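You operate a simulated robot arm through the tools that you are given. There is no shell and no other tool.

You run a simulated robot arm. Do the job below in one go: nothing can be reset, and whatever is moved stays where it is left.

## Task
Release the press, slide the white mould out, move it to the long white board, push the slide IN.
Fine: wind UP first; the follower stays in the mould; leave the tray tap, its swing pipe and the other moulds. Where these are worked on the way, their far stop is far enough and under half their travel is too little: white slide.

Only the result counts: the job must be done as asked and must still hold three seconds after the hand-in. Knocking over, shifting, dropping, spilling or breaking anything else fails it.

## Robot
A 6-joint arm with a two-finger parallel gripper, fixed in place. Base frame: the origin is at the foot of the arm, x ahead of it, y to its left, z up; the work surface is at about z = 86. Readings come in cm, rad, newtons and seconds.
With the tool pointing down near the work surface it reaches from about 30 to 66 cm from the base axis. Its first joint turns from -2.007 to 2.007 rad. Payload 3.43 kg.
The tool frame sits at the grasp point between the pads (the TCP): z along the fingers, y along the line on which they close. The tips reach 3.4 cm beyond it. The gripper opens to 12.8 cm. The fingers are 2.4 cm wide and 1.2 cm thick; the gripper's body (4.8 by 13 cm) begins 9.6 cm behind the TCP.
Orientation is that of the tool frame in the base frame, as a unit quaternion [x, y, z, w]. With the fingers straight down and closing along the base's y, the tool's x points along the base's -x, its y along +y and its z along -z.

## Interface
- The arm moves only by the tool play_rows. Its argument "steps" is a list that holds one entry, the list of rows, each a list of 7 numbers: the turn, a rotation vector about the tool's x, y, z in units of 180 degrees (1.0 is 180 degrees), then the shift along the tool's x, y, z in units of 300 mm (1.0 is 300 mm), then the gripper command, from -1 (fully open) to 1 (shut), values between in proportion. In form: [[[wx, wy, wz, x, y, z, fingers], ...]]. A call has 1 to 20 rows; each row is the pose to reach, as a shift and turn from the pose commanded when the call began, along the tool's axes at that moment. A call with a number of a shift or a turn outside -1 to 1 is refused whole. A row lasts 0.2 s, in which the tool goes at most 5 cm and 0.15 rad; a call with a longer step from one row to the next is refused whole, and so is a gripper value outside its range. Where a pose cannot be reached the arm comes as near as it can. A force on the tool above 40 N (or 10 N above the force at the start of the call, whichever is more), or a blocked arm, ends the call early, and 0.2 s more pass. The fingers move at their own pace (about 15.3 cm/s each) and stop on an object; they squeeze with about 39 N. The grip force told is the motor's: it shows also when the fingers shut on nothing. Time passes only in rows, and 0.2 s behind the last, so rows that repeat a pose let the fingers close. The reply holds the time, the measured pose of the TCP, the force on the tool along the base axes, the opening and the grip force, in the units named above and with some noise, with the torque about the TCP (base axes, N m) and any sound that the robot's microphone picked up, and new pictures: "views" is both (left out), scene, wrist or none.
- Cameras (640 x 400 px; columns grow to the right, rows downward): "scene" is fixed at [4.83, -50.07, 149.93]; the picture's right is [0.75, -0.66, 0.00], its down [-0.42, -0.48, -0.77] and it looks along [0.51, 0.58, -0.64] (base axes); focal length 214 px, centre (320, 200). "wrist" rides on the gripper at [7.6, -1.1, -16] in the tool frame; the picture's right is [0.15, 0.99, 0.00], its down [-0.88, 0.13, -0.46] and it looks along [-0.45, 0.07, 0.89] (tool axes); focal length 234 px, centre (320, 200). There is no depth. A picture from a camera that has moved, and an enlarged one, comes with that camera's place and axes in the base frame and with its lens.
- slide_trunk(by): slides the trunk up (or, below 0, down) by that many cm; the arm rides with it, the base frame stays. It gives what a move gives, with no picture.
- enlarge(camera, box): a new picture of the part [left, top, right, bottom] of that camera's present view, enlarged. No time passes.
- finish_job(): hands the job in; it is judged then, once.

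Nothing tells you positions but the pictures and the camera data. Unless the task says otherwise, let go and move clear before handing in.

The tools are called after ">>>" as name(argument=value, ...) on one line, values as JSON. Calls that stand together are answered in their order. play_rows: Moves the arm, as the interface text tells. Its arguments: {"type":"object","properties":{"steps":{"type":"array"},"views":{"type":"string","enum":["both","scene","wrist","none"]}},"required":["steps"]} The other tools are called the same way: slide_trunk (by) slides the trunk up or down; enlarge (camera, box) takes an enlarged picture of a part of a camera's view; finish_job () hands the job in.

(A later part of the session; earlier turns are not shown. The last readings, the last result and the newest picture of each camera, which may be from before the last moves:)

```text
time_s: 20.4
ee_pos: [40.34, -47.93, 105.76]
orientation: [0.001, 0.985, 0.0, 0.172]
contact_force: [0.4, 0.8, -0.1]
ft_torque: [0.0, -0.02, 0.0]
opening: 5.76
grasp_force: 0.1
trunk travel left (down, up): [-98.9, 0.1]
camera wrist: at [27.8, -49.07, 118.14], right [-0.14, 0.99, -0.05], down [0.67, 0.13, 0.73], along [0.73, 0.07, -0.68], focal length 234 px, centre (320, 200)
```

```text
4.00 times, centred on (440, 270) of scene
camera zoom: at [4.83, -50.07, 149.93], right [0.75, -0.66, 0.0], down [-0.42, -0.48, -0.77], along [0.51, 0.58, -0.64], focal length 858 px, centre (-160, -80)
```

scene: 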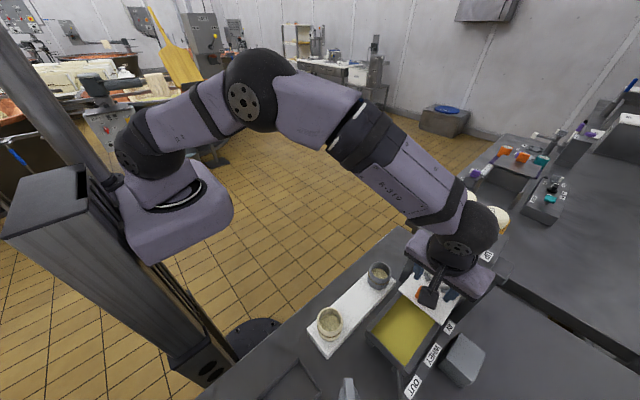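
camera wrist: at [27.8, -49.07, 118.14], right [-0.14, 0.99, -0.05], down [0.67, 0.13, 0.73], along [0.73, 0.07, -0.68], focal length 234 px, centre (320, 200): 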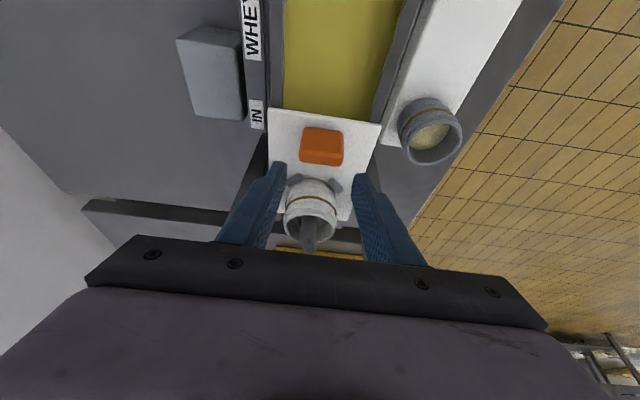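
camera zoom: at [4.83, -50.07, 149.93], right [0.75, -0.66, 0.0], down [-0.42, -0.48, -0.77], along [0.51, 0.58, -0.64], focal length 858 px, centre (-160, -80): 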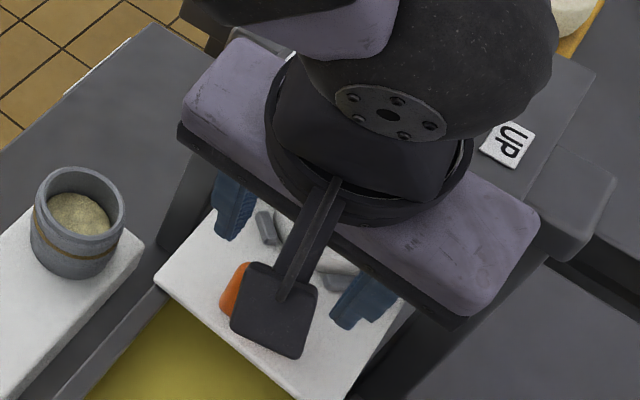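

The knob is centred at (41, -48.05) and the fingers straddle it. I'll go down and grip it.

>>> play_rows(steps=[[[0, 0, 0, 0.014, -0.001, 0.042, 0.1], [0, 0, 0, 0.028, -0.002, 0.083, 0.1], [0, 0, 0, 0.042, -0.003, 0.125, 0.1], [0, 0, 0, 0.055, -0.004, 0.1666, 0.1], [0, 0, 0, 0.055, -0.004, 0.1666, 0.6], [0, 0, 0, 0.055, -0.004, 0.1666, 1], [0, 0, 0, 0.055, -0.004, 0.1666, 1]]])

```text
time_s: 22.0
ee_pos: [40.55, -48.03, 100.63]
orientation: [0.0, 0.985, 0.0, 0.174]
contact_force: [-1.9, 3.0, 0.1]
ft_torque: [0.19, 0.31, 0.04]
opening: 4.21
grasp_force: 45.3
trunk travel left (down, up): [-98.9, 0.1]
camera wrist: at [27.99, -49.17, 112.9], right [-0.14, 0.99, -0.05], down [0.67, 0.13, 0.73], along [0.73, 0.07, -0.68], focal length 234 px, centre (320, 200)
```

scene: 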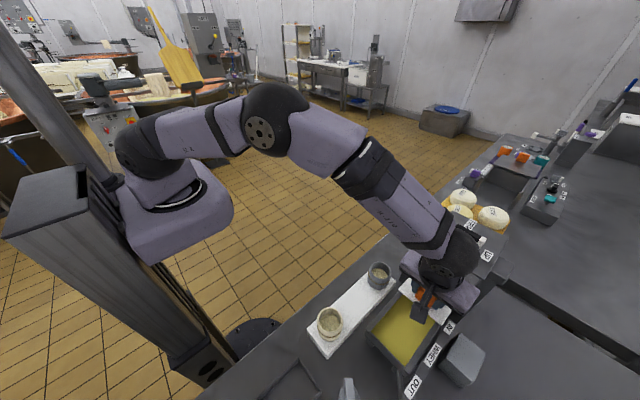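
wrist: 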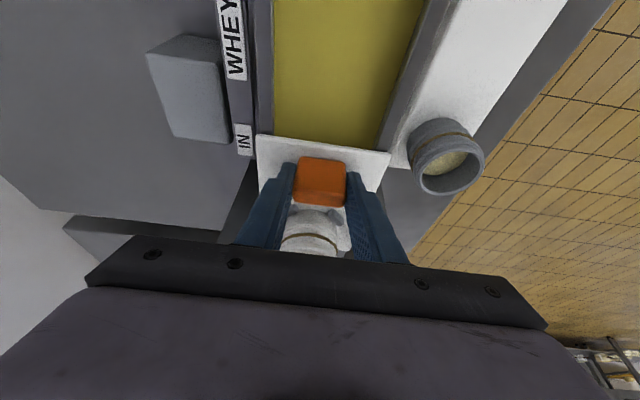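

The knob is gripped (4.2 cm). Pulling the slide out smoothly along -x, first half.

>>> play_rows(steps=[[[0, 0, 0, 0.0125, 0, -0.0046, 1], [0, 0, 0, 0.0313, 0, -0.0114, 1], [0, 0, 0, 0.0564, 0, -0.0205, 1], [0, 0, 0, 0.0815, 0, -0.0296, 1], [0, 0, 0, 0.1065, 0, -0.0388, 1], [0, 0, 0, 0.1316, 0, -0.0479, 1], [0, 0, 0, 0.1567, 0, -0.057, 1], [0, 0, 0, 0.1817, 0, -0.0661, 1], [0, 0, 0, 0.2068, 0, -0.0752, 1], [0, 0, 0, 0.2319, 0, -0.0844, 1], [0, 0, 0, 0.2507, 0, -0.0912, 1]]])

```text
time_s: 24.4
ee_pos: [32.62, -47.97, 100.64]
orientation: [0.001, 0.985, 0.0, 0.172]
contact_force: [0.5, 3.9, -5.3]
ft_torque: [-0.12, 0.14, -0.13]
opening: 4.17
grasp_force: 44.8
trunk travel left (down, up): [-98.9, 0.1]
camera wrist: at [20.02, -49.16, 112.91], right [-0.14, 0.99, -0.05], down [0.67, 0.13, 0.73], along [0.73, 0.07, -0.68], focal length 234 px, centre (320, 200)
```

scene: 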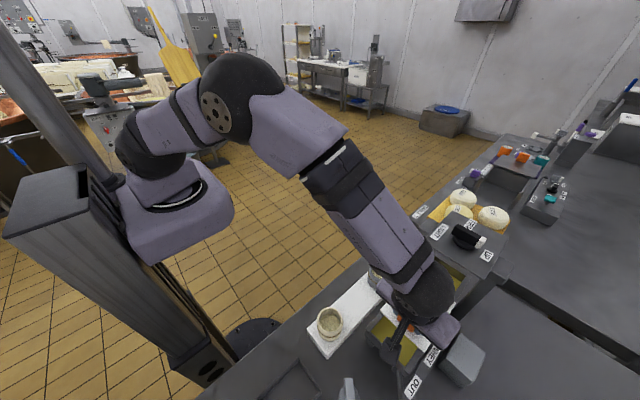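
wrist: 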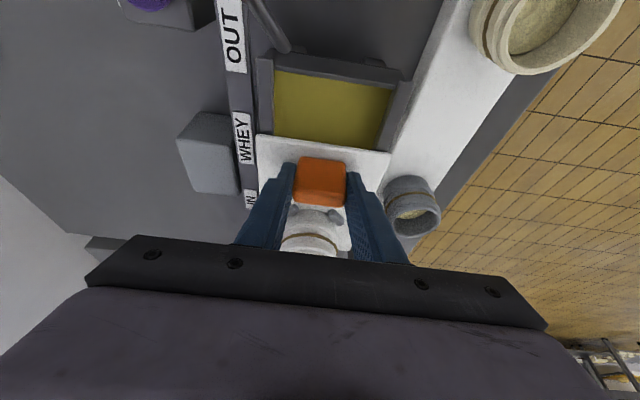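

The slide and mould are coming out together. I'll continue to the OUT stop.

>>> play_rows(steps=[[[0, 0, 0, 0.0125, 0, -0.0046, 1], [0, 0, 0, 0.0313, 0, -0.0114, 1], [0, 0, 0, 0.0564, 0, -0.0205, 1], [0, 0, 0, 0.0815, 0, -0.0296, 1], [0, 0, 0, 0.1065, 0, -0.0388, 1], [0, 0, 0, 0.1316, 0, -0.0479, 1], [0, 0, 0, 0.1567, 0, -0.057, 1], [0, 0, 0, 0.1817, 0, -0.0661, 1], [0, 0, 0, 0.2005, 0, -0.0729, 1], [0, 0, 0, 0.213, 0, -0.0775, 1], [0, 0, 0, 0.2256, 0, -0.0821, 1], [0, 0, 0, 0.2381, 0, -0.0866, 1], [0, 0, 0, 0.2507, 0, -0.0912, 1], [0, 0, 0, 0.2632, 0, -0.0958, 1], [0, 0, 0, 0.2757, 0, -0.1003, 1]]])

```text
time_s: 27.6
ee_pos: [24.59, -48.03, 100.66]
orientation: [-0.001, 0.985, 0.001, 0.173]
contact_force: [28.4, 4.3, -12.0]
ft_torque: [-0.85, -0.57, -0.1]
opening: 4.2
grasp_force: 45.2
trunk travel left (down, up): [-98.9, 0.1]
camera wrist: at [11.96, -49.18, 112.91], right [-0.14, 0.99, -0.05], down [0.67, 0.13, 0.73], along [0.73, 0.07, -0.68], focal length 234 px, centre (320, 200)
```

scene: 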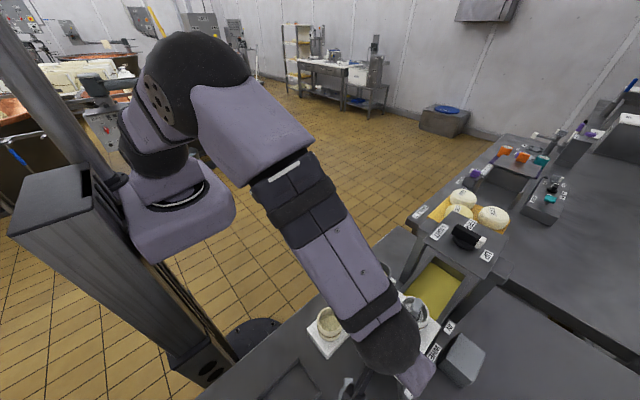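
wrist: 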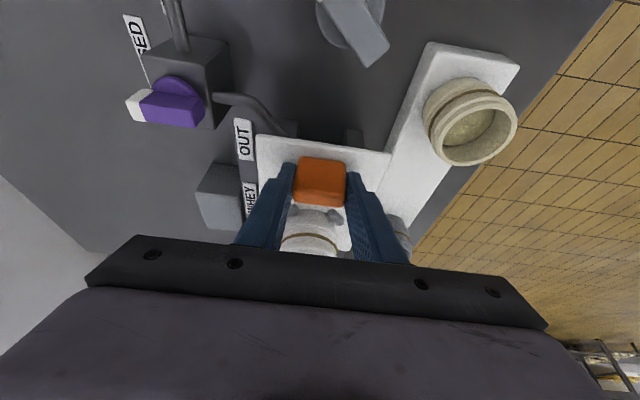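

The slide is at its OUT stop, with the knob at about x=25. I'll ease the tension, open, and lift clear.

>>> play_rows(steps=[[[0, 0, 0, -0.013, 0, 0.0046, 1], [0, 0, 0, -0.025, 0, 0.009, 1], [0, 0, 0, -0.025, 0, 0.009, 0.1], [0, 0, 0, -0.025, 0, 0.009, 0.1], [0, 0, 0, -0.065, 0, -0.1, 0.1], [0, 0, 0, -0.105, 0, -0.21, 0.1], [0, 0, 0, -0.145, 0, -0.32, 0.1], [0, 0, 0, -0.185, 0, -0.43, 0.1], [0, 0, 0, -0.185, 0, -0.43, -0.4]]])

>>> enlarge(camera="wrist", box=[200, 80, 460, 240])

>>> enlarge(camera="scene", box=[300, 240, 500, 400])

```text
time_s: 29.6
ee_pos: [24.62, -48.04, 114.61]
orientation: [0.001, 0.985, 0.001, 0.173]
contact_force: [0.0, -0.6, 0.9]
ft_torque: [-0.01, -0.02, -0.05]
opening: 8.95
grasp_force: 0.1
trunk travel left (down, up): [-98.9, 0.1]
camera wrist: at [12.07, -49.23, 126.93], right [-0.14, 0.99, -0.05], down [0.67, 0.13, 0.73], along [0.73, 0.07, -0.68], focal length 234 px, centre (320, 200)
```

scene: 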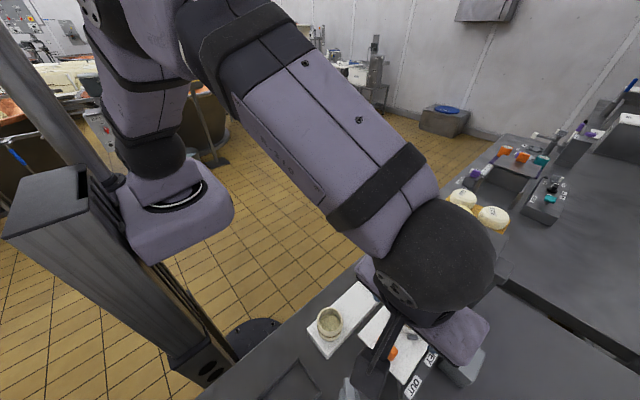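
wrist: 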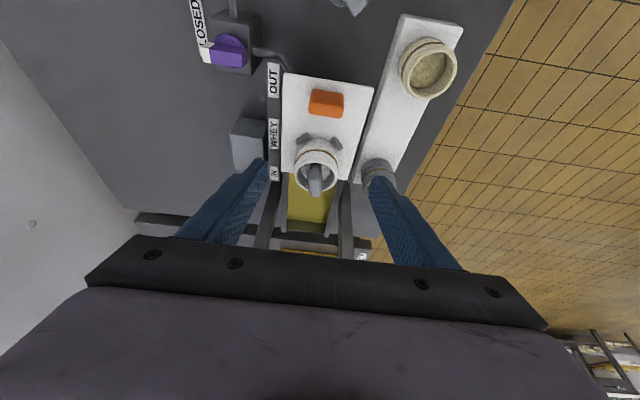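

```text
2.46 times, centred on (330, 160) of wrist
camera zoom: at [12.07, -49.23, 126.93], right [-0.14, 0.99, -0.05], down [0.67, 0.13, 0.73], along [0.73, 0.07, -0.68], focal length 576 px, centre (295, 298)
```

zoom: 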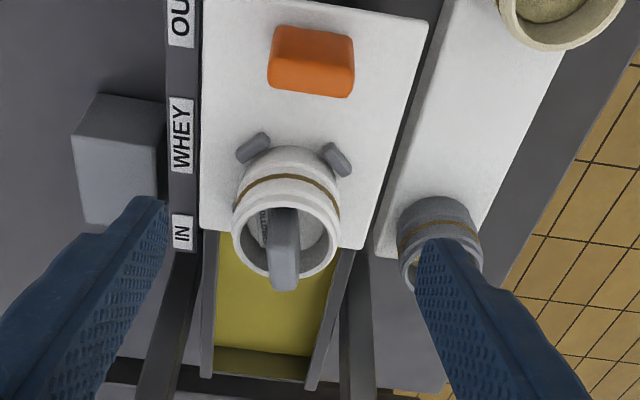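

```text
2.50 times, centred on (400, 320) of scene
camera zoom: at [4.83, -50.07, 149.93], right [0.75, -0.66, 0.0], down [-0.42, -0.48, -0.77], along [0.51, 0.58, -0.64], focal length 536 px, centre (120, -100)
```

zoom: 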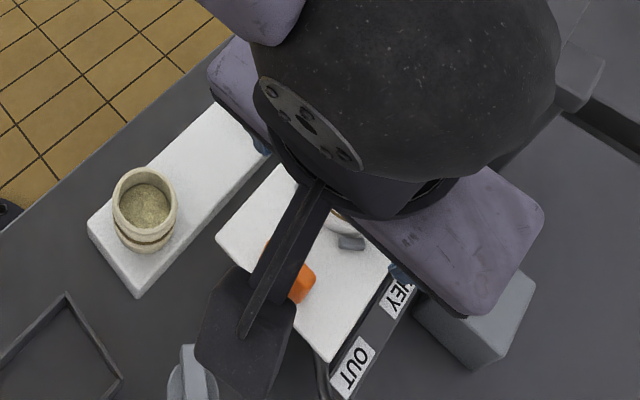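

The mould is out over the tray, with the follower's grip block standing in it. I'll move aside with a vertical tool so both cameras can locate the mould precisely.

>>> play_rows(steps=[[[0, 0.0185, 0, -0.072, 0.067, -0.045, -0.4], [0, 0.037, 0, -0.144, 0.133, -0.09, -0.4], [0, 0.0555, 0, -0.216, 0.2, -0.135, -0.4], [0, 0.074, 0, -0.287, 0.267, -0.179, -0.4], [0, 0.0925, 0, -0.359, 0.333, -0.224, -0.4], [0, 0.111, 0, -0.431, 0.4, -0.269, -0.4], [0, 0.111, 0, -0.431, 0.4, -0.269, -0.4]]])

>>> enlarge(camera="wrist", box=[200, 60, 400, 220])

>>> enlarge(camera="scene", box=[300, 240, 500, 400])

```text
time_s: 31.2
ee_pos: [33.97, -35.95, 126.8]
orientation: [0.001, 1.0, 0.0, -0.001]
contact_force: [-0.2, 0.0, -0.2]
ft_torque: [0.01, 0.01, -0.02]
opening: 8.97
grasp_force: 0.0
trunk travel left (down, up): [-98.9, 0.1]
camera wrist: at [26.45, -37.23, 142.59], right [-0.15, 0.99, 0.0], down [0.88, 0.13, 0.45], along [0.45, 0.07, -0.89], focal length 234 px, centre (320, 200)
```

scene: 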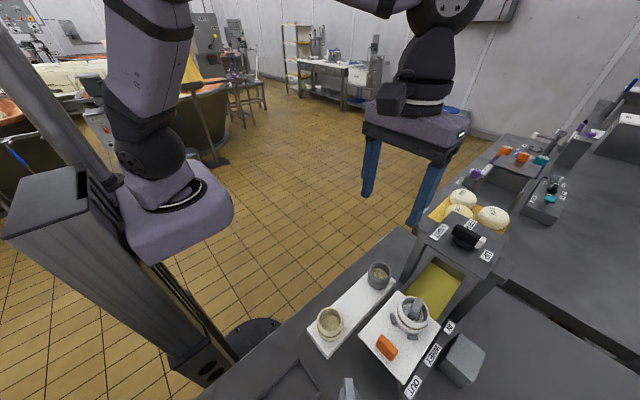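
wrist: 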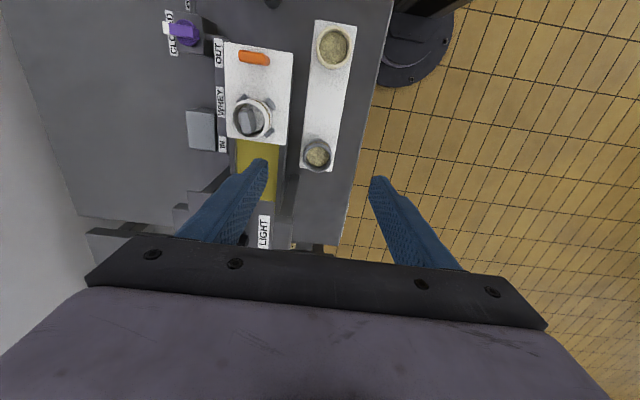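

```text
2.50 times, centred on (300, 140) of wrist
camera zoom: at [26.45, -37.23, 142.59], right [-0.15, 0.99, 0.0], down [0.88, 0.13, 0.45], along [0.45, 0.07, -0.89], focal length 585 px, centre (370, 350)
```

zoom: 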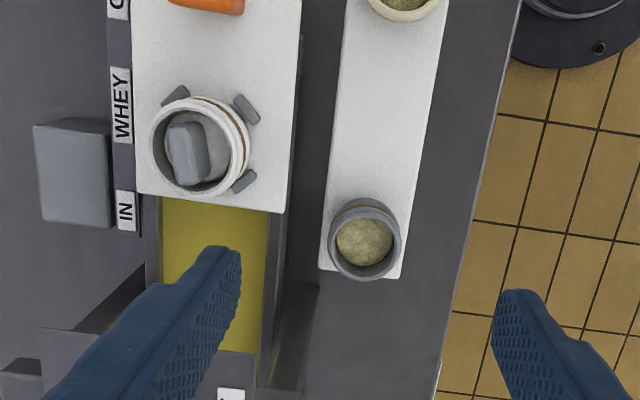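

```text
2.50 times, centred on (400, 320) of scene
camera zoom: at [4.83, -50.07, 149.93], right [0.75, -0.66, 0.0], down [-0.42, -0.48, -0.77], along [0.51, 0.58, -0.64], focal length 536 px, centre (120, -100)
```

zoom: 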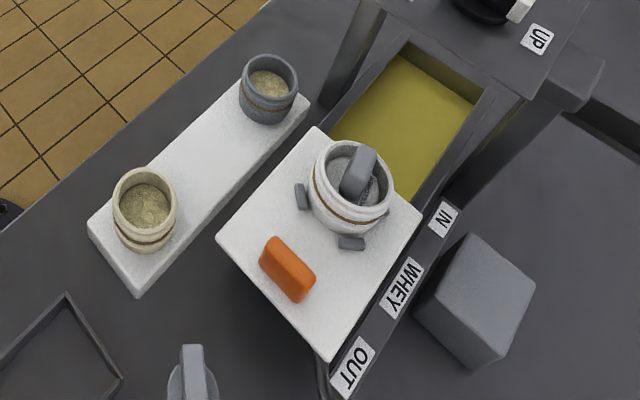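

The mould is centred at (33.9, -47.85) with its rim at about z 101.3. The cream mould is at (20.9, -35.5), the grey one at (40.3, -35.5), and the board top is about z 89. I'll hover over the white mould and verify alignment.

>>> play_rows(steps=[[[0, 0, 0, 0.0005, -0.1, 0.08, -0.4], [0, 0, 0, 0.001, -0.2, 0.16, -0.4], [0, 0, 0, 0.0015, -0.3, 0.25, -0.4], [0, 0, 0, 0.002, -0.397, 0.34, -0.4], [0, 0, 0, 0.002, -0.397, 0.42, -0.4], [0, 0, 0, 0.002, -0.397, 0.493, -0.4], [0, 0, 0, 0.002, -0.397, 0.493, -0.4]]])

>>> enlarge(camera="wrist", box=[220, 80, 420, 240])

>>> enlarge(camera="scene", box=[340, 240, 500, 380])

```text
time_s: 32.8
ee_pos: [33.88, -47.84, 111.88]
orientation: [0.0, 1.0, 0.0, -0.001]
contact_force: [0.0, 0.7, 0.3]
ft_torque: [-0.01, -0.03, -0.02]
opening: 8.95
grasp_force: 0.1
trunk travel left (down, up): [-98.9, 0.1]
camera wrist: at [26.42, -49.09, 127.79], right [-0.15, 0.99, 0.0], down [0.88, 0.13, 0.45], along [0.45, 0.07, -0.89], focal length 234 px, centre (320, 200)
```

scene: 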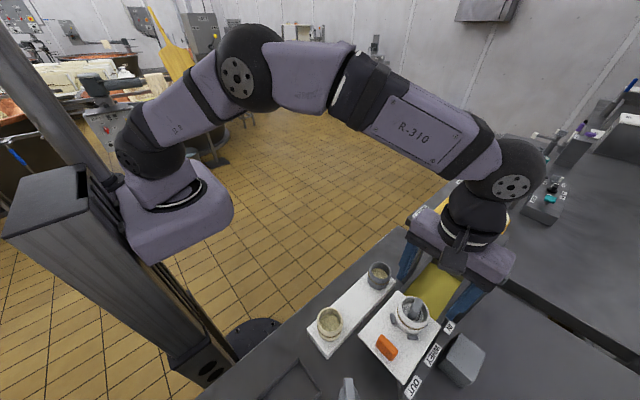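
wrist: 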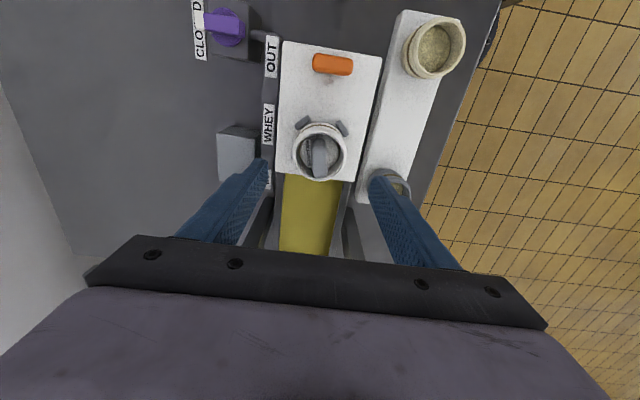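

```text
2.50 times, centred on (320, 160) of wrist
camera zoom: at [26.42, -49.09, 127.79], right [-0.15, 0.99, 0.0], down [0.88, 0.13, 0.45], along [0.45, 0.07, -0.89], focal length 585 px, centre (320, 300)
```

zoom: 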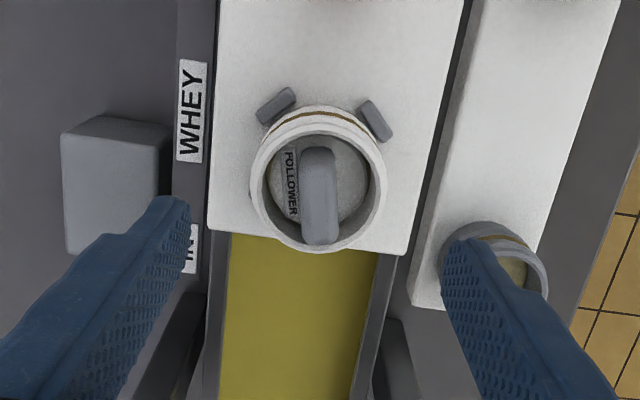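

```text
2.86 times, centred on (420, 310) of scene
camera zoom: at [4.83, -50.07, 149.93], right [0.75, -0.66, 0.0], down [-0.42, -0.48, -0.77], along [0.51, 0.58, -0.64], focal length 613 px, centre (34, -114)
```

zoom: 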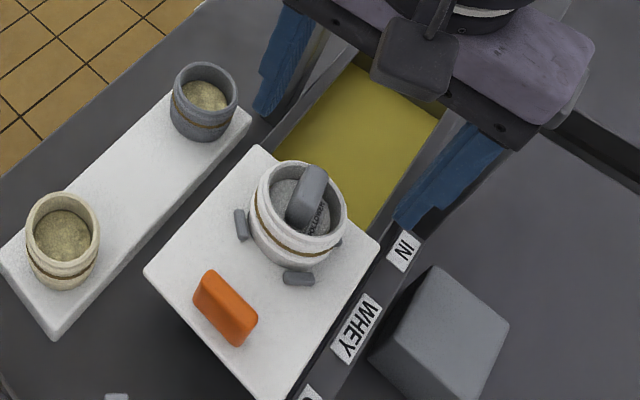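

Aligned. I'll descend around the mould and grip it.

>>> play_rows(steps=[[[0, 0, 0, -0.003, -0.001, 0.08, -0.4], [0, 0, 0, -0.006, -0.001, 0.16, -0.4], [0, 0, 0, -0.0073, -0.001, 0.24, -0.4], [0, 0, 0, -0.0073, -0.001, 0.31, -0.4], [0, 0, 0, -0.0073, -0.001, 0.36, -0.4], [0, 0, 0, -0.0073, -0.001, 0.36, -0.2], [0, 0, 0, -0.0073, -0.001, 0.36, 0], [0, 0, 0, -0.0073, -0.001, 0.36, 0.3], [0, 0, 0, -0.0073, -0.001, 0.36, 1], [0, 0, 0, -0.0073, -0.001, 0.36, 1]]])

>>> enlarge(camera="wrist", box=[220, 100, 420, 240])

>>> enlarge(camera="scene", box=[340, 240, 500, 380])

```text
time_s: 35.0
ee_pos: [34.13, -48.0, 101.15]
orientation: [0.0, 1.0, 0.0, -0.001]
contact_force: [0.3, -0.4, 0.2]
ft_torque: [-0.02, -0.04, -0.03]
opening: 6.11
grasp_force: 38.6
trunk travel left (down, up): [-98.9, 0.1]
camera wrist: at [26.56, -49.15, 116.98], right [-0.15, 0.99, 0.0], down [0.88, 0.13, 0.45], along [0.45, 0.07, -0.89], focal length 234 px, centre (320, 200)
```

scene: 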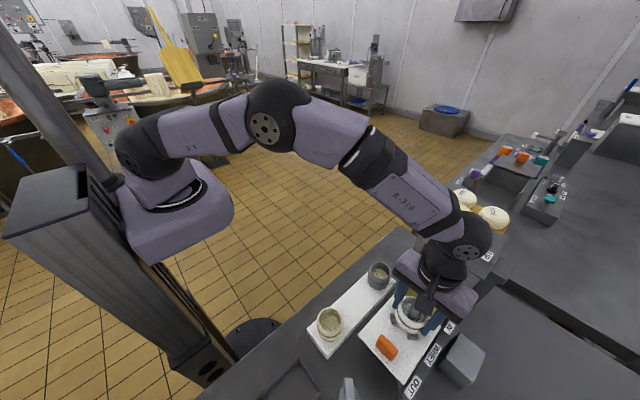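
wrist: 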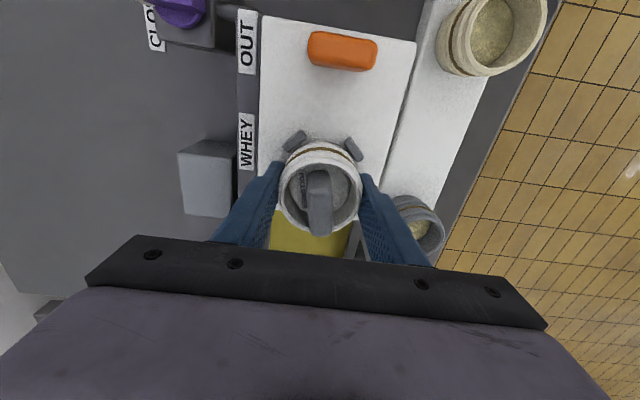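

```text
2.86 times, centred on (320, 170) of wrist
camera zoom: at [26.56, -49.15, 116.98], right [-0.15, 0.99, 0.0], down [0.88, 0.13, 0.45], along [0.45, 0.07, -0.89], focal length 669 px, centre (320, 286)
```

zoom: 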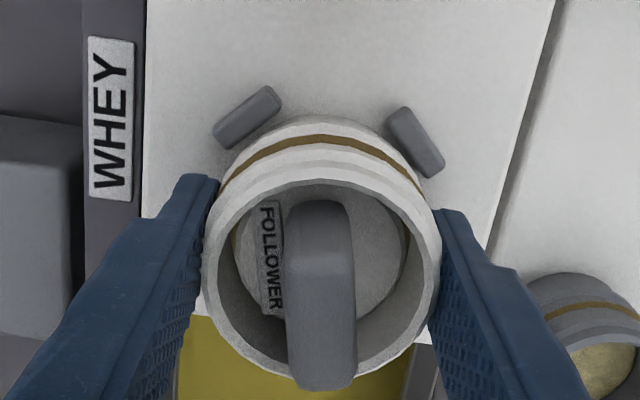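

```text
2.86 times, centred on (420, 310) of scene
camera zoom: at [4.83, -50.07, 149.93], right [0.75, -0.66, 0.0], down [-0.42, -0.48, -0.77], along [0.51, 0.58, -0.64], focal length 613 px, centre (34, -114)
```

zoom: 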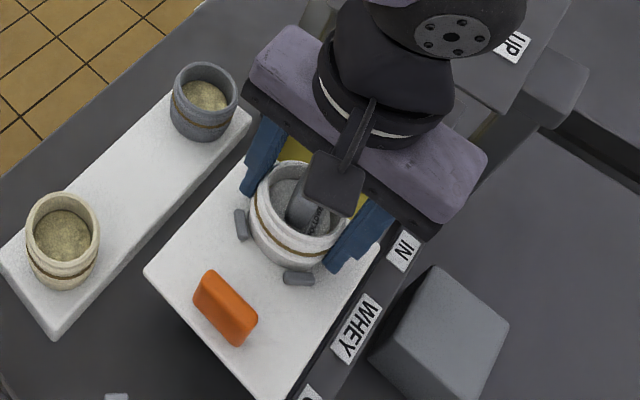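

Gripped at 6.1 cm. I'll lift straight up gently and check.

>>> play_rows(steps=[[[0, 0, 0, 0, 0, -0.01, 1], [0, 0, 0, 0, 0, -0.03, 1], [0, 0, 0, 0, 0, -0.06, 1], [0, 0, 0, 0, 0, -0.1, 1], [0, 0, 0, 0, 0, -0.14, 1], [0, 0, 0, 0, 0, -0.18, 1], [0, 0, 0, 0, 0, -0.18, 1]]])

```text
time_s: 36.6
ee_pos: [34.12, -48.08, 106.52]
orientation: [-0.001, 1.0, 0.001, 0.0]
contact_force: [0.8, -0.3, -0.9]
ft_torque: [0.0, 0.01, 0.01]
opening: 6.1
grasp_force: 38.4
trunk travel left (down, up): [-98.9, 0.1]
camera wrist: at [26.59, -49.17, 122.32], right [-0.15, 0.99, 0.0], down [0.88, 0.13, 0.45], along [0.45, 0.07, -0.89], focal length 234 px, centre (320, 200)
```

scene: 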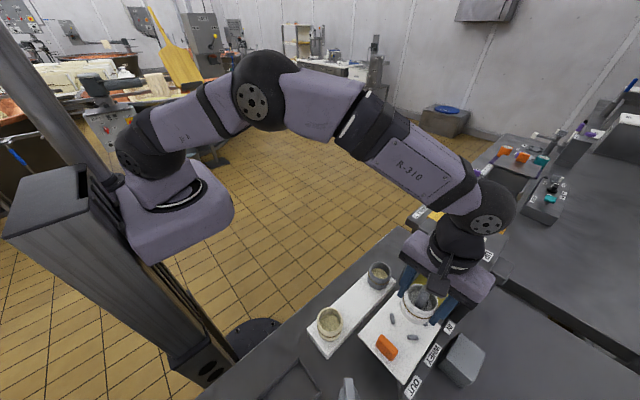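
wrist: 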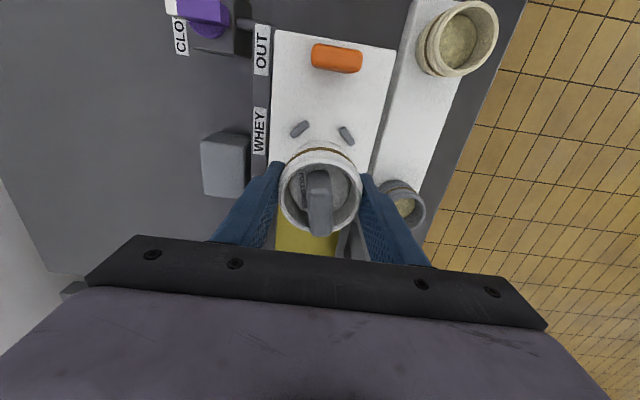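

The mould is lifted cleanly. I'll carry it sideways to above the middle of the long white board.

>>> play_rows(steps=[[[0, 0, 0, 0.007, 0.02, 0, 1], [0, 0, 0, 0.02, 0.07, 0, 1], [0, 0, 0, 0.035, 0.13, 0, 1], [0, 0, 0, 0.052, 0.19, 0, 1], [0, 0, 0, 0.07, 0.25, 0, 1], [0, 0, 0, 0.087, 0.31, 0, 1], [0, 0, 0, 0.1, 0.365, 0, 1], [0, 0, 0, 0.11, 0.402, 0, 1], [0, 0, 0, 0.114, 0.419, 0, 1], [0, 0, 0, 0.114, 0.419, 0, 1]]])

>>> enlarge(camera="wrist", box=[200, 40, 440, 240])

>>> enlarge(camera="scene", box=[290, 220, 450, 370])

```text
time_s: 38.8
ee_pos: [30.78, -35.35, 106.57]
orientation: [0.0, 1.0, 0.0, 0.0]
contact_force: [0.5, 0.6, -1.6]
ft_torque: [-0.01, -0.03, 0.01]
opening: 6.11
grasp_force: 38.9
trunk travel left (down, up): [-98.9, 0.1]
camera wrist: at [23.22, -36.53, 122.35], right [-0.15, 0.99, 0.0], down [0.88, 0.13, 0.45], along [0.45, 0.07, -0.89], focal length 234 px, centre (320, 200)
```

scene: 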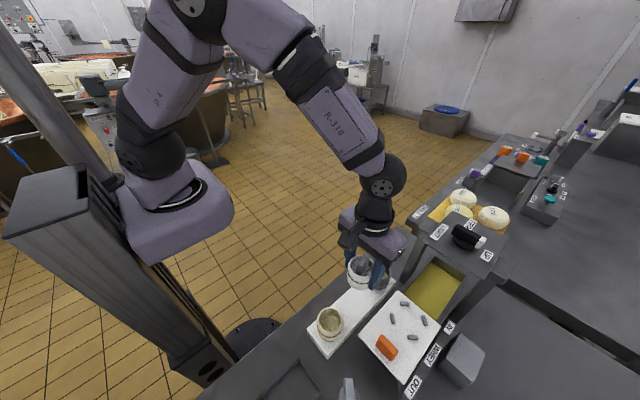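
wrist: 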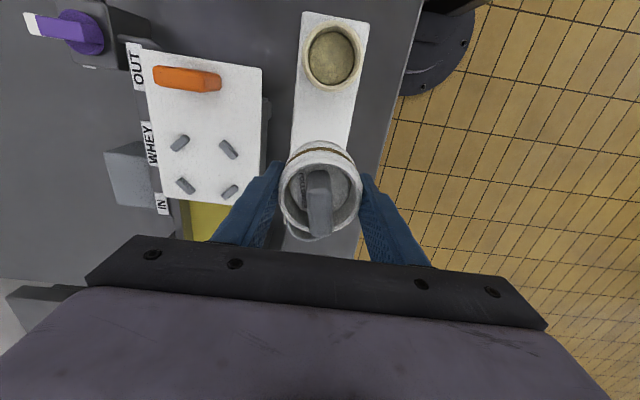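

```text
2.00 times, centred on (320, 140) of wrist
camera zoom: at [23.22, -36.53, 122.35], right [-0.15, 0.99, 0.0], down [0.88, 0.13, 0.45], along [0.45, 0.07, -0.89], focal length 468 px, centre (320, 320)
```

zoom: 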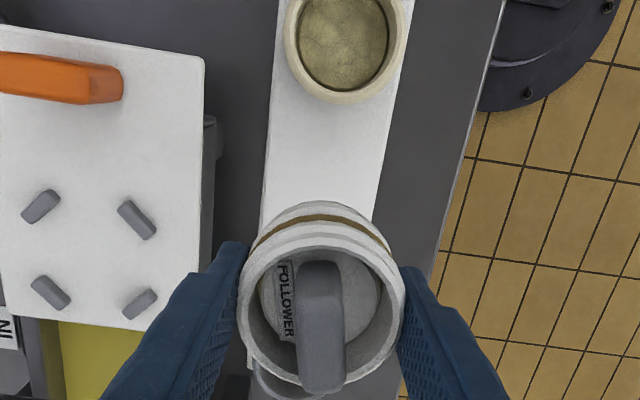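

```text
2.67 times, centred on (370, 295) of scene
camera zoom: at [4.83, -50.07, 149.93], right [0.75, -0.66, 0.0], down [-0.42, -0.48, -0.77], along [0.51, 0.58, -0.64], focal length 572 px, centre (187, -53)
```

zoom: 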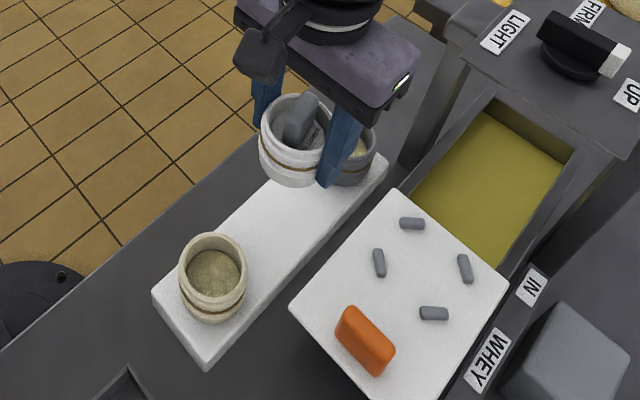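

It's centred over the board (y ≈ -35.3) between the two moulds. Lowering most of the way.

>>> play_rows(steps=[[[0, 0, 0, 0, 0, 0.02, 1], [0, 0, 0, 0, 0, 0.07, 1], [0, 0, 0, 0, 0, 0.13, 1], [0, 0, 0, 0, 0, 0.19, 1], [0, 0, 0, 0, 0, 0.25, 1], [0, 0, 0, 0, 0, 0.3, 1], [0, 0, 0, 0, 0, 0.34, 1], [0, 0, 0, 0, 0, 0.36, 1], [0, 0, 0, 0, 0, 0.36, 1]]])

>>> enlarge(camera="scene", box=[290, 220, 450, 370])

```text
time_s: 40.8
ee_pos: [30.74, -35.47, 95.69]
orientation: [-0.001, 1.0, 0.0, -0.001]
contact_force: [0.2, 0.0, -0.7]
ft_torque: [0.02, 0.01, 0.0]
opening: 6.11
grasp_force: 38.6
trunk travel left (down, up): [-98.9, 0.1]
camera wrist: at [23.19, -36.55, 111.51], right [-0.15, 0.99, 0.0], down [0.88, 0.13, 0.45], along [0.45, 0.07, -0.89], focal length 234 px, centre (320, 200)
```

scene: 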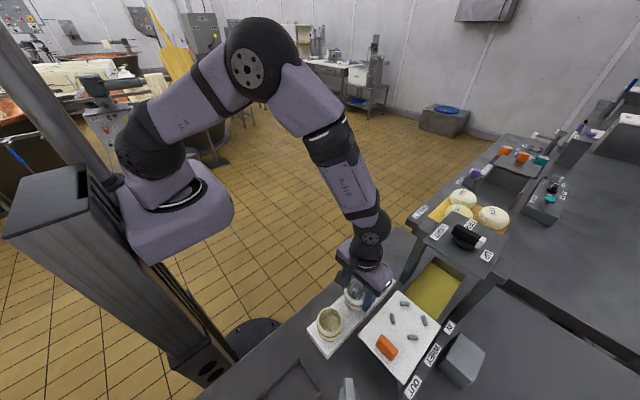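
wrist: 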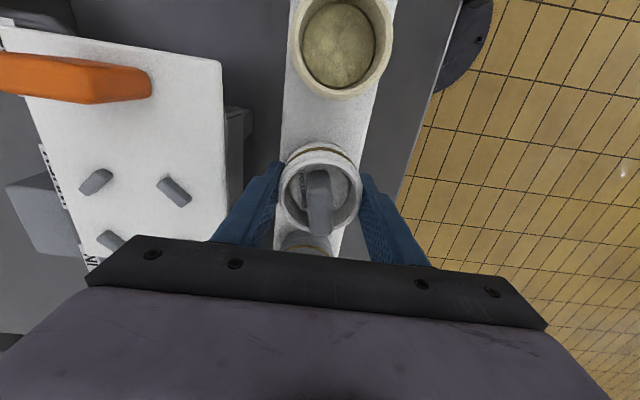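

```text
2.67 times, centred on (370, 295) of scene
camera zoom: at [4.83, -50.07, 149.93], right [0.75, -0.66, 0.0], down [-0.42, -0.48, -0.77], along [0.51, 0.58, -0.64], focal length 572 px, centre (187, -53)
```

zoom: 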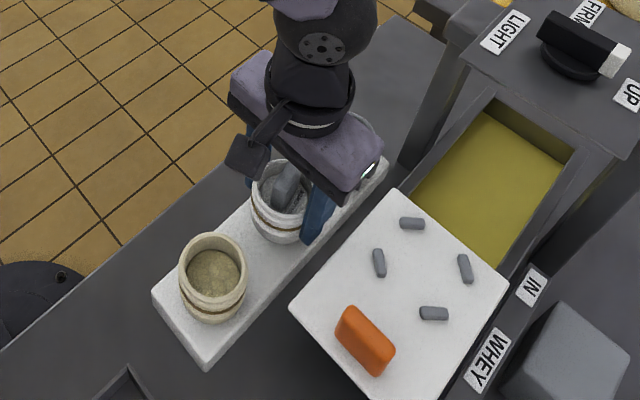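

>>> play_rows(steps=[[[0, 0, 0, 0, 0, 0.007, 1], [0, 0, 0, 0, 0, 0.014, 1], [0, 0, 0, 0, 0, 0.021, 1], [0, 0, 0, 0, 0, 0.028, 1], [0, 0, 0, 0, 0, 0.028, 1]]], views="none")

```text
time_s: 42.0
ee_pos: [30.74, -35.42, 94.82]
orientation: [0.0, 1.0, 0.001, -0.001]
contact_force: [-0.3, 0.3, -2.1]
ft_torque: [-0.02, 0.0, 0.0]
opening: 6.1
grasp_force: 38.8
trunk travel left (down, up): [-98.9, 0.1]
```

No contact yet, so I'll continue in small steps.

>>> play_rows(steps=[[[0, 0, 0, 0, 0, 0.005, 1], [0, 0, 0, 0, 0, 0.01, 1], [0, 0, 0, 0, 0, 0.01, 1]]], views="none")

>>> play_rows(steps=[[[0, 0, 0, 0, 0, 0.005, 1], [0, 0, 0, 0, 0, 0.01, 1], [0, 0, 0, 0, 0, 0.01, 1]]], views="both")

>>> enlarge(camera="scene", box=[310, 250, 420, 350])

```text
time_s: 42.8
ee_pos: [30.83, -35.5, 94.51]
orientation: [0.0, 1.0, 0.0, -0.001]
contact_force: [-0.6, 0.4, -1.2]
ft_torque: [0.01, -0.02, 0.01]
opening: 6.12
grasp_force: 39.0
trunk travel left (down, up): [-98.9, 0.1]
```

```text
time_s: 43.6
ee_pos: [30.73, -35.32, 94.15]
orientation: [0.0, 1.0, 0.001, -0.002]
contact_force: [-0.1, -0.6, -1.9]
ft_torque: [0.0, -0.05, -0.02]
opening: 6.09
grasp_force: 38.7
trunk travel left (down, up): [-98.9, 0.1]
camera wrist: at [23.19, -36.56, 110.04], right [-0.15, 0.99, 0.0], down [0.88, 0.13, 0.45], along [0.45, 0.07, -0.89], focal length 234 px, centre (320, 200)
```

scene: 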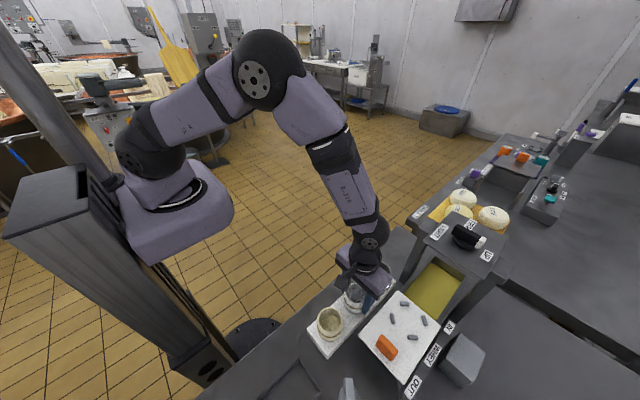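
wrist: 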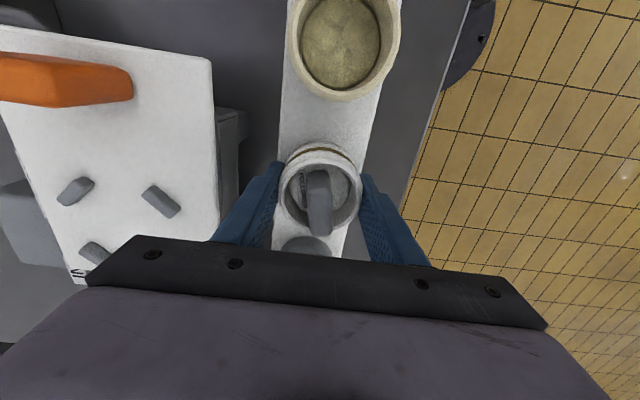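

```text
4.00 times, centred on (365, 300) of scene
camera zoom: at [4.83, -50.07, 149.93], right [0.75, -0.66, 0.0], down [-0.42, -0.48, -0.77], along [0.51, 0.58, -0.64], focal length 858 px, centre (140, -200)
```

zoom: 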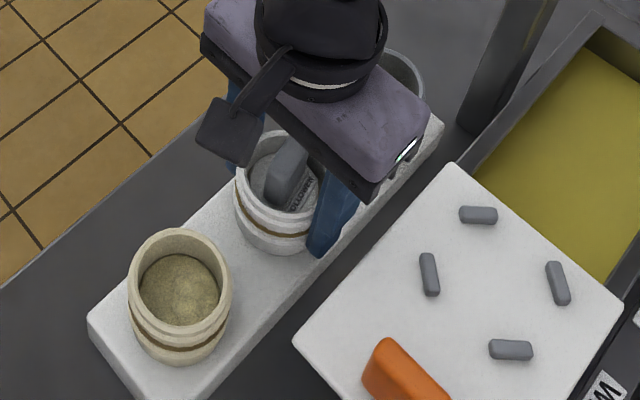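

>>> play_rows(steps=[[[0, 0, 0, 0, 0, 0.005, 1], [0, 0, 0, 0, 0, 0.01, 1], [0, 0, 0, 0, 0, 0.01, 1]]], views="none")

>>> play_rows(steps=[[[0, 0, 0, 0, 0, 0.005, 1], [0, 0, 0, 0, 0, 0.008, 1], [0, 0, 0, 0, 0, 0.008, 1]]], views="none")

```text
time_s: 44.4
ee_pos: [30.7, -35.38, 94.0]
orientation: [-0.001, 1.0, -0.001, 0.0]
contact_force: [-0.2, 1.6, 9.6]
ft_torque: [0.28, 0.13, -0.03]
opening: 6.11
grasp_force: 38.4
trunk travel left (down, up): [-98.9, 0.1]
```

```text
time_s: 45.2
ee_pos: [30.83, -35.34, 93.96]
orientation: [0.001, 1.0, -0.002, 0.002]
contact_force: [1.6, 1.3, 34.1]
ft_torque: [0.41, 0.13, -0.23]
opening: 6.12
grasp_force: 38.9
trunk travel left (down, up): [-98.9, 0.1]
```

Contact with the board, slightly over-pressed. I'll relieve the pressure and check before opening.

>>> play_rows(steps=[[[0, 0, 0, 0, 0, -0.005, 1], [0, 0, 0, 0, 0, -0.009, 1], [0, 0, 0, 0, 0, -0.009, 1]]], views="none")

```text
time_s: 46.0
ee_pos: [30.72, -35.36, 94.01]
orientation: [0.0, 1.0, -0.001, 0.0]
contact_force: [5.1, -3.8, 15.1]
ft_torque: [-0.06, -0.4, -0.06]
opening: 6.08
grasp_force: 39.0
trunk travel left (down, up): [-98.9, 0.1]
```

>>> play_rows(steps=[[[0, 0, 0, 0, 0, -0.003, 1], [0, 0, 0, 0, 0, -0.004, 1], [0, 0, 0, 0, 0, -0.004, 1]]], views="none")

```text
time_s: 46.8
ee_pos: [30.54, -35.18, 94.03]
orientation: [0.0, 1.0, 0.002, -0.002]
contact_force: [-1.1, -0.6, 0.5]
ft_torque: [-0.05, -0.02, -0.03]
opening: 6.1
grasp_force: 38.9
trunk travel left (down, up): [-98.9, 0.1]
```

The mould rests on the board with almost no force on the tool. I'll open gradually and lift straight up.

>>> play_rows(steps=[[[0, 0, 0, 0, 0, 0, 0.03], [0, 0, 0, 0, 0, 0, -0.03], [0, 0, 0, 0, 0, 0, -0.1], [0, 0, 0, 0, 0, 0, -0.2], [0, 0, 0, 0, 0, 0, -0.2], [0, 0, 0, 0, 0, -0.04, -0.2], [0, 0, 0, 0, 0, -0.1, -0.2], [0, 0, 0, 0, 0, -0.2, -0.2], [0, 0, 0, 0, 0, -0.32, -0.2], [0, 0, 0, 0, 0, -0.45, -0.2], [0, 0, 0, 0, 0, -0.6, -0.2]]])

>>> enlarge(camera="scene", box=[310, 250, 420, 350])

>>> enlarge(camera="wrist", box=[180, 20, 420, 240])

```text
time_s: 49.2
ee_pos: [30.61, -35.21, 112.13]
orientation: [0.0, 1.0, 0.001, -0.001]
contact_force: [-0.2, 0.2, 0.4]
ft_torque: [0.03, 0.0, 0.0]
opening: 7.68
grasp_force: 0.0
trunk travel left (down, up): [-98.9, 0.1]
camera wrist: at [23.11, -36.39, 127.99], right [-0.15, 0.99, 0.0], down [0.88, 0.13, 0.45], along [0.45, 0.07, -0.89], focal length 234 px, centre (320, 200)
```

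scene: 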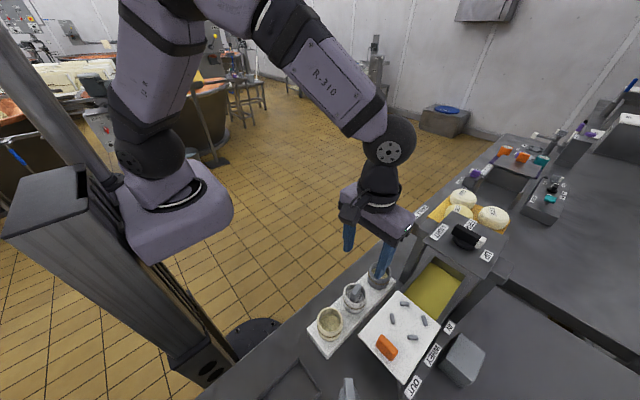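
wrist: 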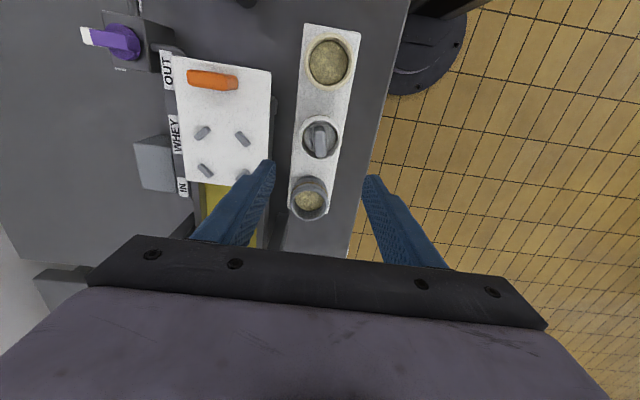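

```text
4.00 times, centred on (365, 300) of scene
camera zoom: at [4.83, -50.07, 149.93], right [0.75, -0.66, 0.0], down [-0.42, -0.48, -0.77], along [0.51, 0.58, -0.64], focal length 858 px, centre (140, -200)
```

zoom: 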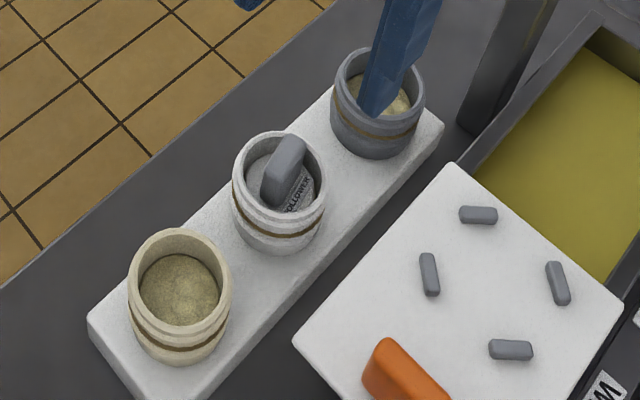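

```text
1.82 times, centred on (300, 130) of wrist
camera zoom: at [23.11, -36.39, 127.99], right [-0.15, 0.99, 0.0], down [0.88, 0.13, 0.45], along [0.45, 0.07, -0.89], focal length 426 px, centre (356, 327)
```

zoom: 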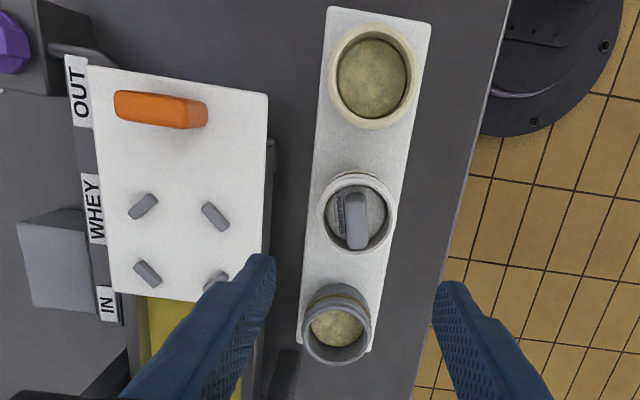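

The white mould stands on the long board with its follower in place. Next I'll return to the orange knob, tilted as before, and push the slide in.

>>> play_rows(steps=[[[0, -0.0185, 0, 0.033, -0.071, -0.02, 0.1], [0, -0.037, 0, 0.066, -0.143, -0.04, 0.1], [0, -0.0555, 0, 0.099, -0.214, -0.06, 0.1], [0, -0.074, 0, 0.131, -0.285, -0.083, 0.1], [0, -0.0925, 0, 0.164, -0.357, -0.083, 0.1], [0, -0.111, 0, 0.197, -0.428, -0.083, 0.1], [0, -0.111, 0, 0.197, -0.428, 0.03, 0.1], [0, -0.111, 0, 0.197, -0.428, 0.14, 0.1], [0, -0.111, 0, 0.197, -0.428, 0.18, 0.1], [0, -0.111, 0, 0.197, -0.428, 0.18, 0.1]]])

>>> enlarge(camera="wrist", box=[220, 100, 420, 240])

```text
time_s: 51.4
ee_pos: [24.67, -48.22, 106.63]
orientation: [0.001, 0.985, 0.001, 0.173]
contact_force: [-0.7, 1.0, 0.2]
ft_torque: [0.0, 0.01, -0.01]
opening: 5.79
grasp_force: 0.2
trunk travel left (down, up): [-98.9, 0.1]
camera wrist: at [12.25, -49.44, 118.96], right [-0.14, 0.99, -0.05], down [0.67, 0.13, 0.73], along [0.73, 0.07, -0.68], focal length 234 px, centre (320, 200)
```

scene: 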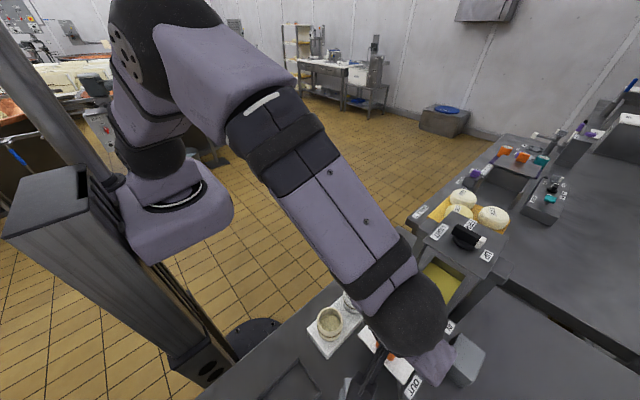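
wrist: 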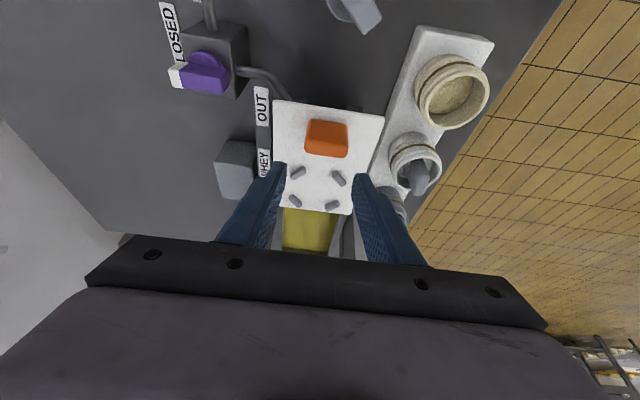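

```text
2.86 times, centred on (320, 170) of wrist
camera zoom: at [12.25, -49.44, 118.96], right [-0.14, 0.99, -0.05], down [0.67, 0.13, 0.73], along [0.73, 0.07, -0.68], focal length 669 px, centre (320, 286)
```

zoom: 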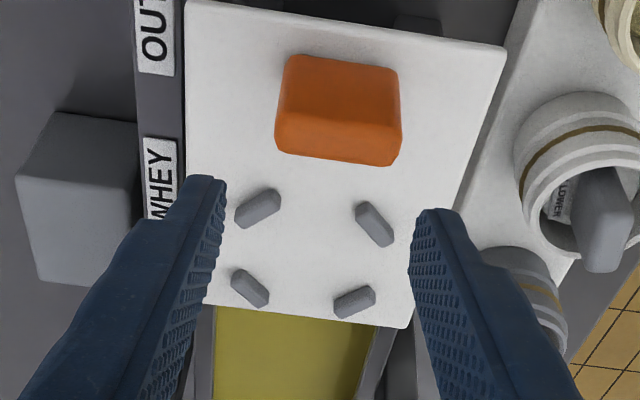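

>>> play_rows(steps=[[[0, 0, 0, 0.019, 0.0017, 0.047, 0.1], [0, 0, 0, 0.038, 0.0034, 0.093, 0.1], [0, 0, 0, 0.058, 0.005, 0.14, 0.1], [0, 0, 0, 0.077, 0.0067, 0.186, 0.1], [0, 0, 0, 0.077, 0.0067, 0.186, 0.6], [0, 0, 0, 0.077, 0.0067, 0.186, 1], [0, 0, 0, 0.077, 0.0067, 0.186, 1]]])

```text
time_s: 53.0
ee_pos: [24.44, -47.93, 100.69]
orientation: [0.0, 0.985, 0.0, 0.173]
contact_force: [0.1, -0.1, 0.9]
ft_torque: [0.08, 0.02, 0.23]
opening: 4.17
grasp_force: 45.2
trunk travel left (down, up): [-98.9, 0.1]
camera wrist: at [11.89, -49.16, 113.0], right [-0.14, 0.99, -0.05], down [0.67, 0.13, 0.73], along [0.73, 0.07, -0.68], focal length 234 px, centre (320, 200)
```

scene: 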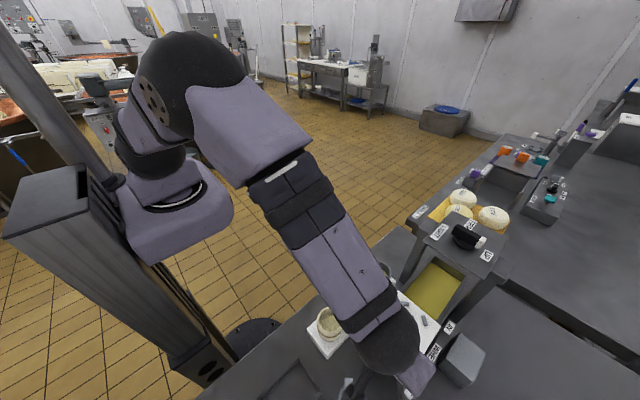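
wrist: 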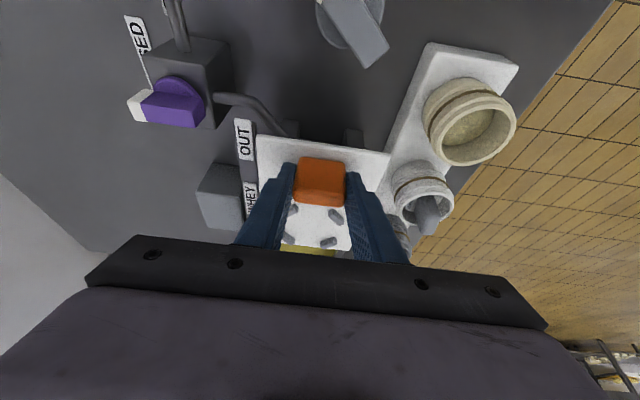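

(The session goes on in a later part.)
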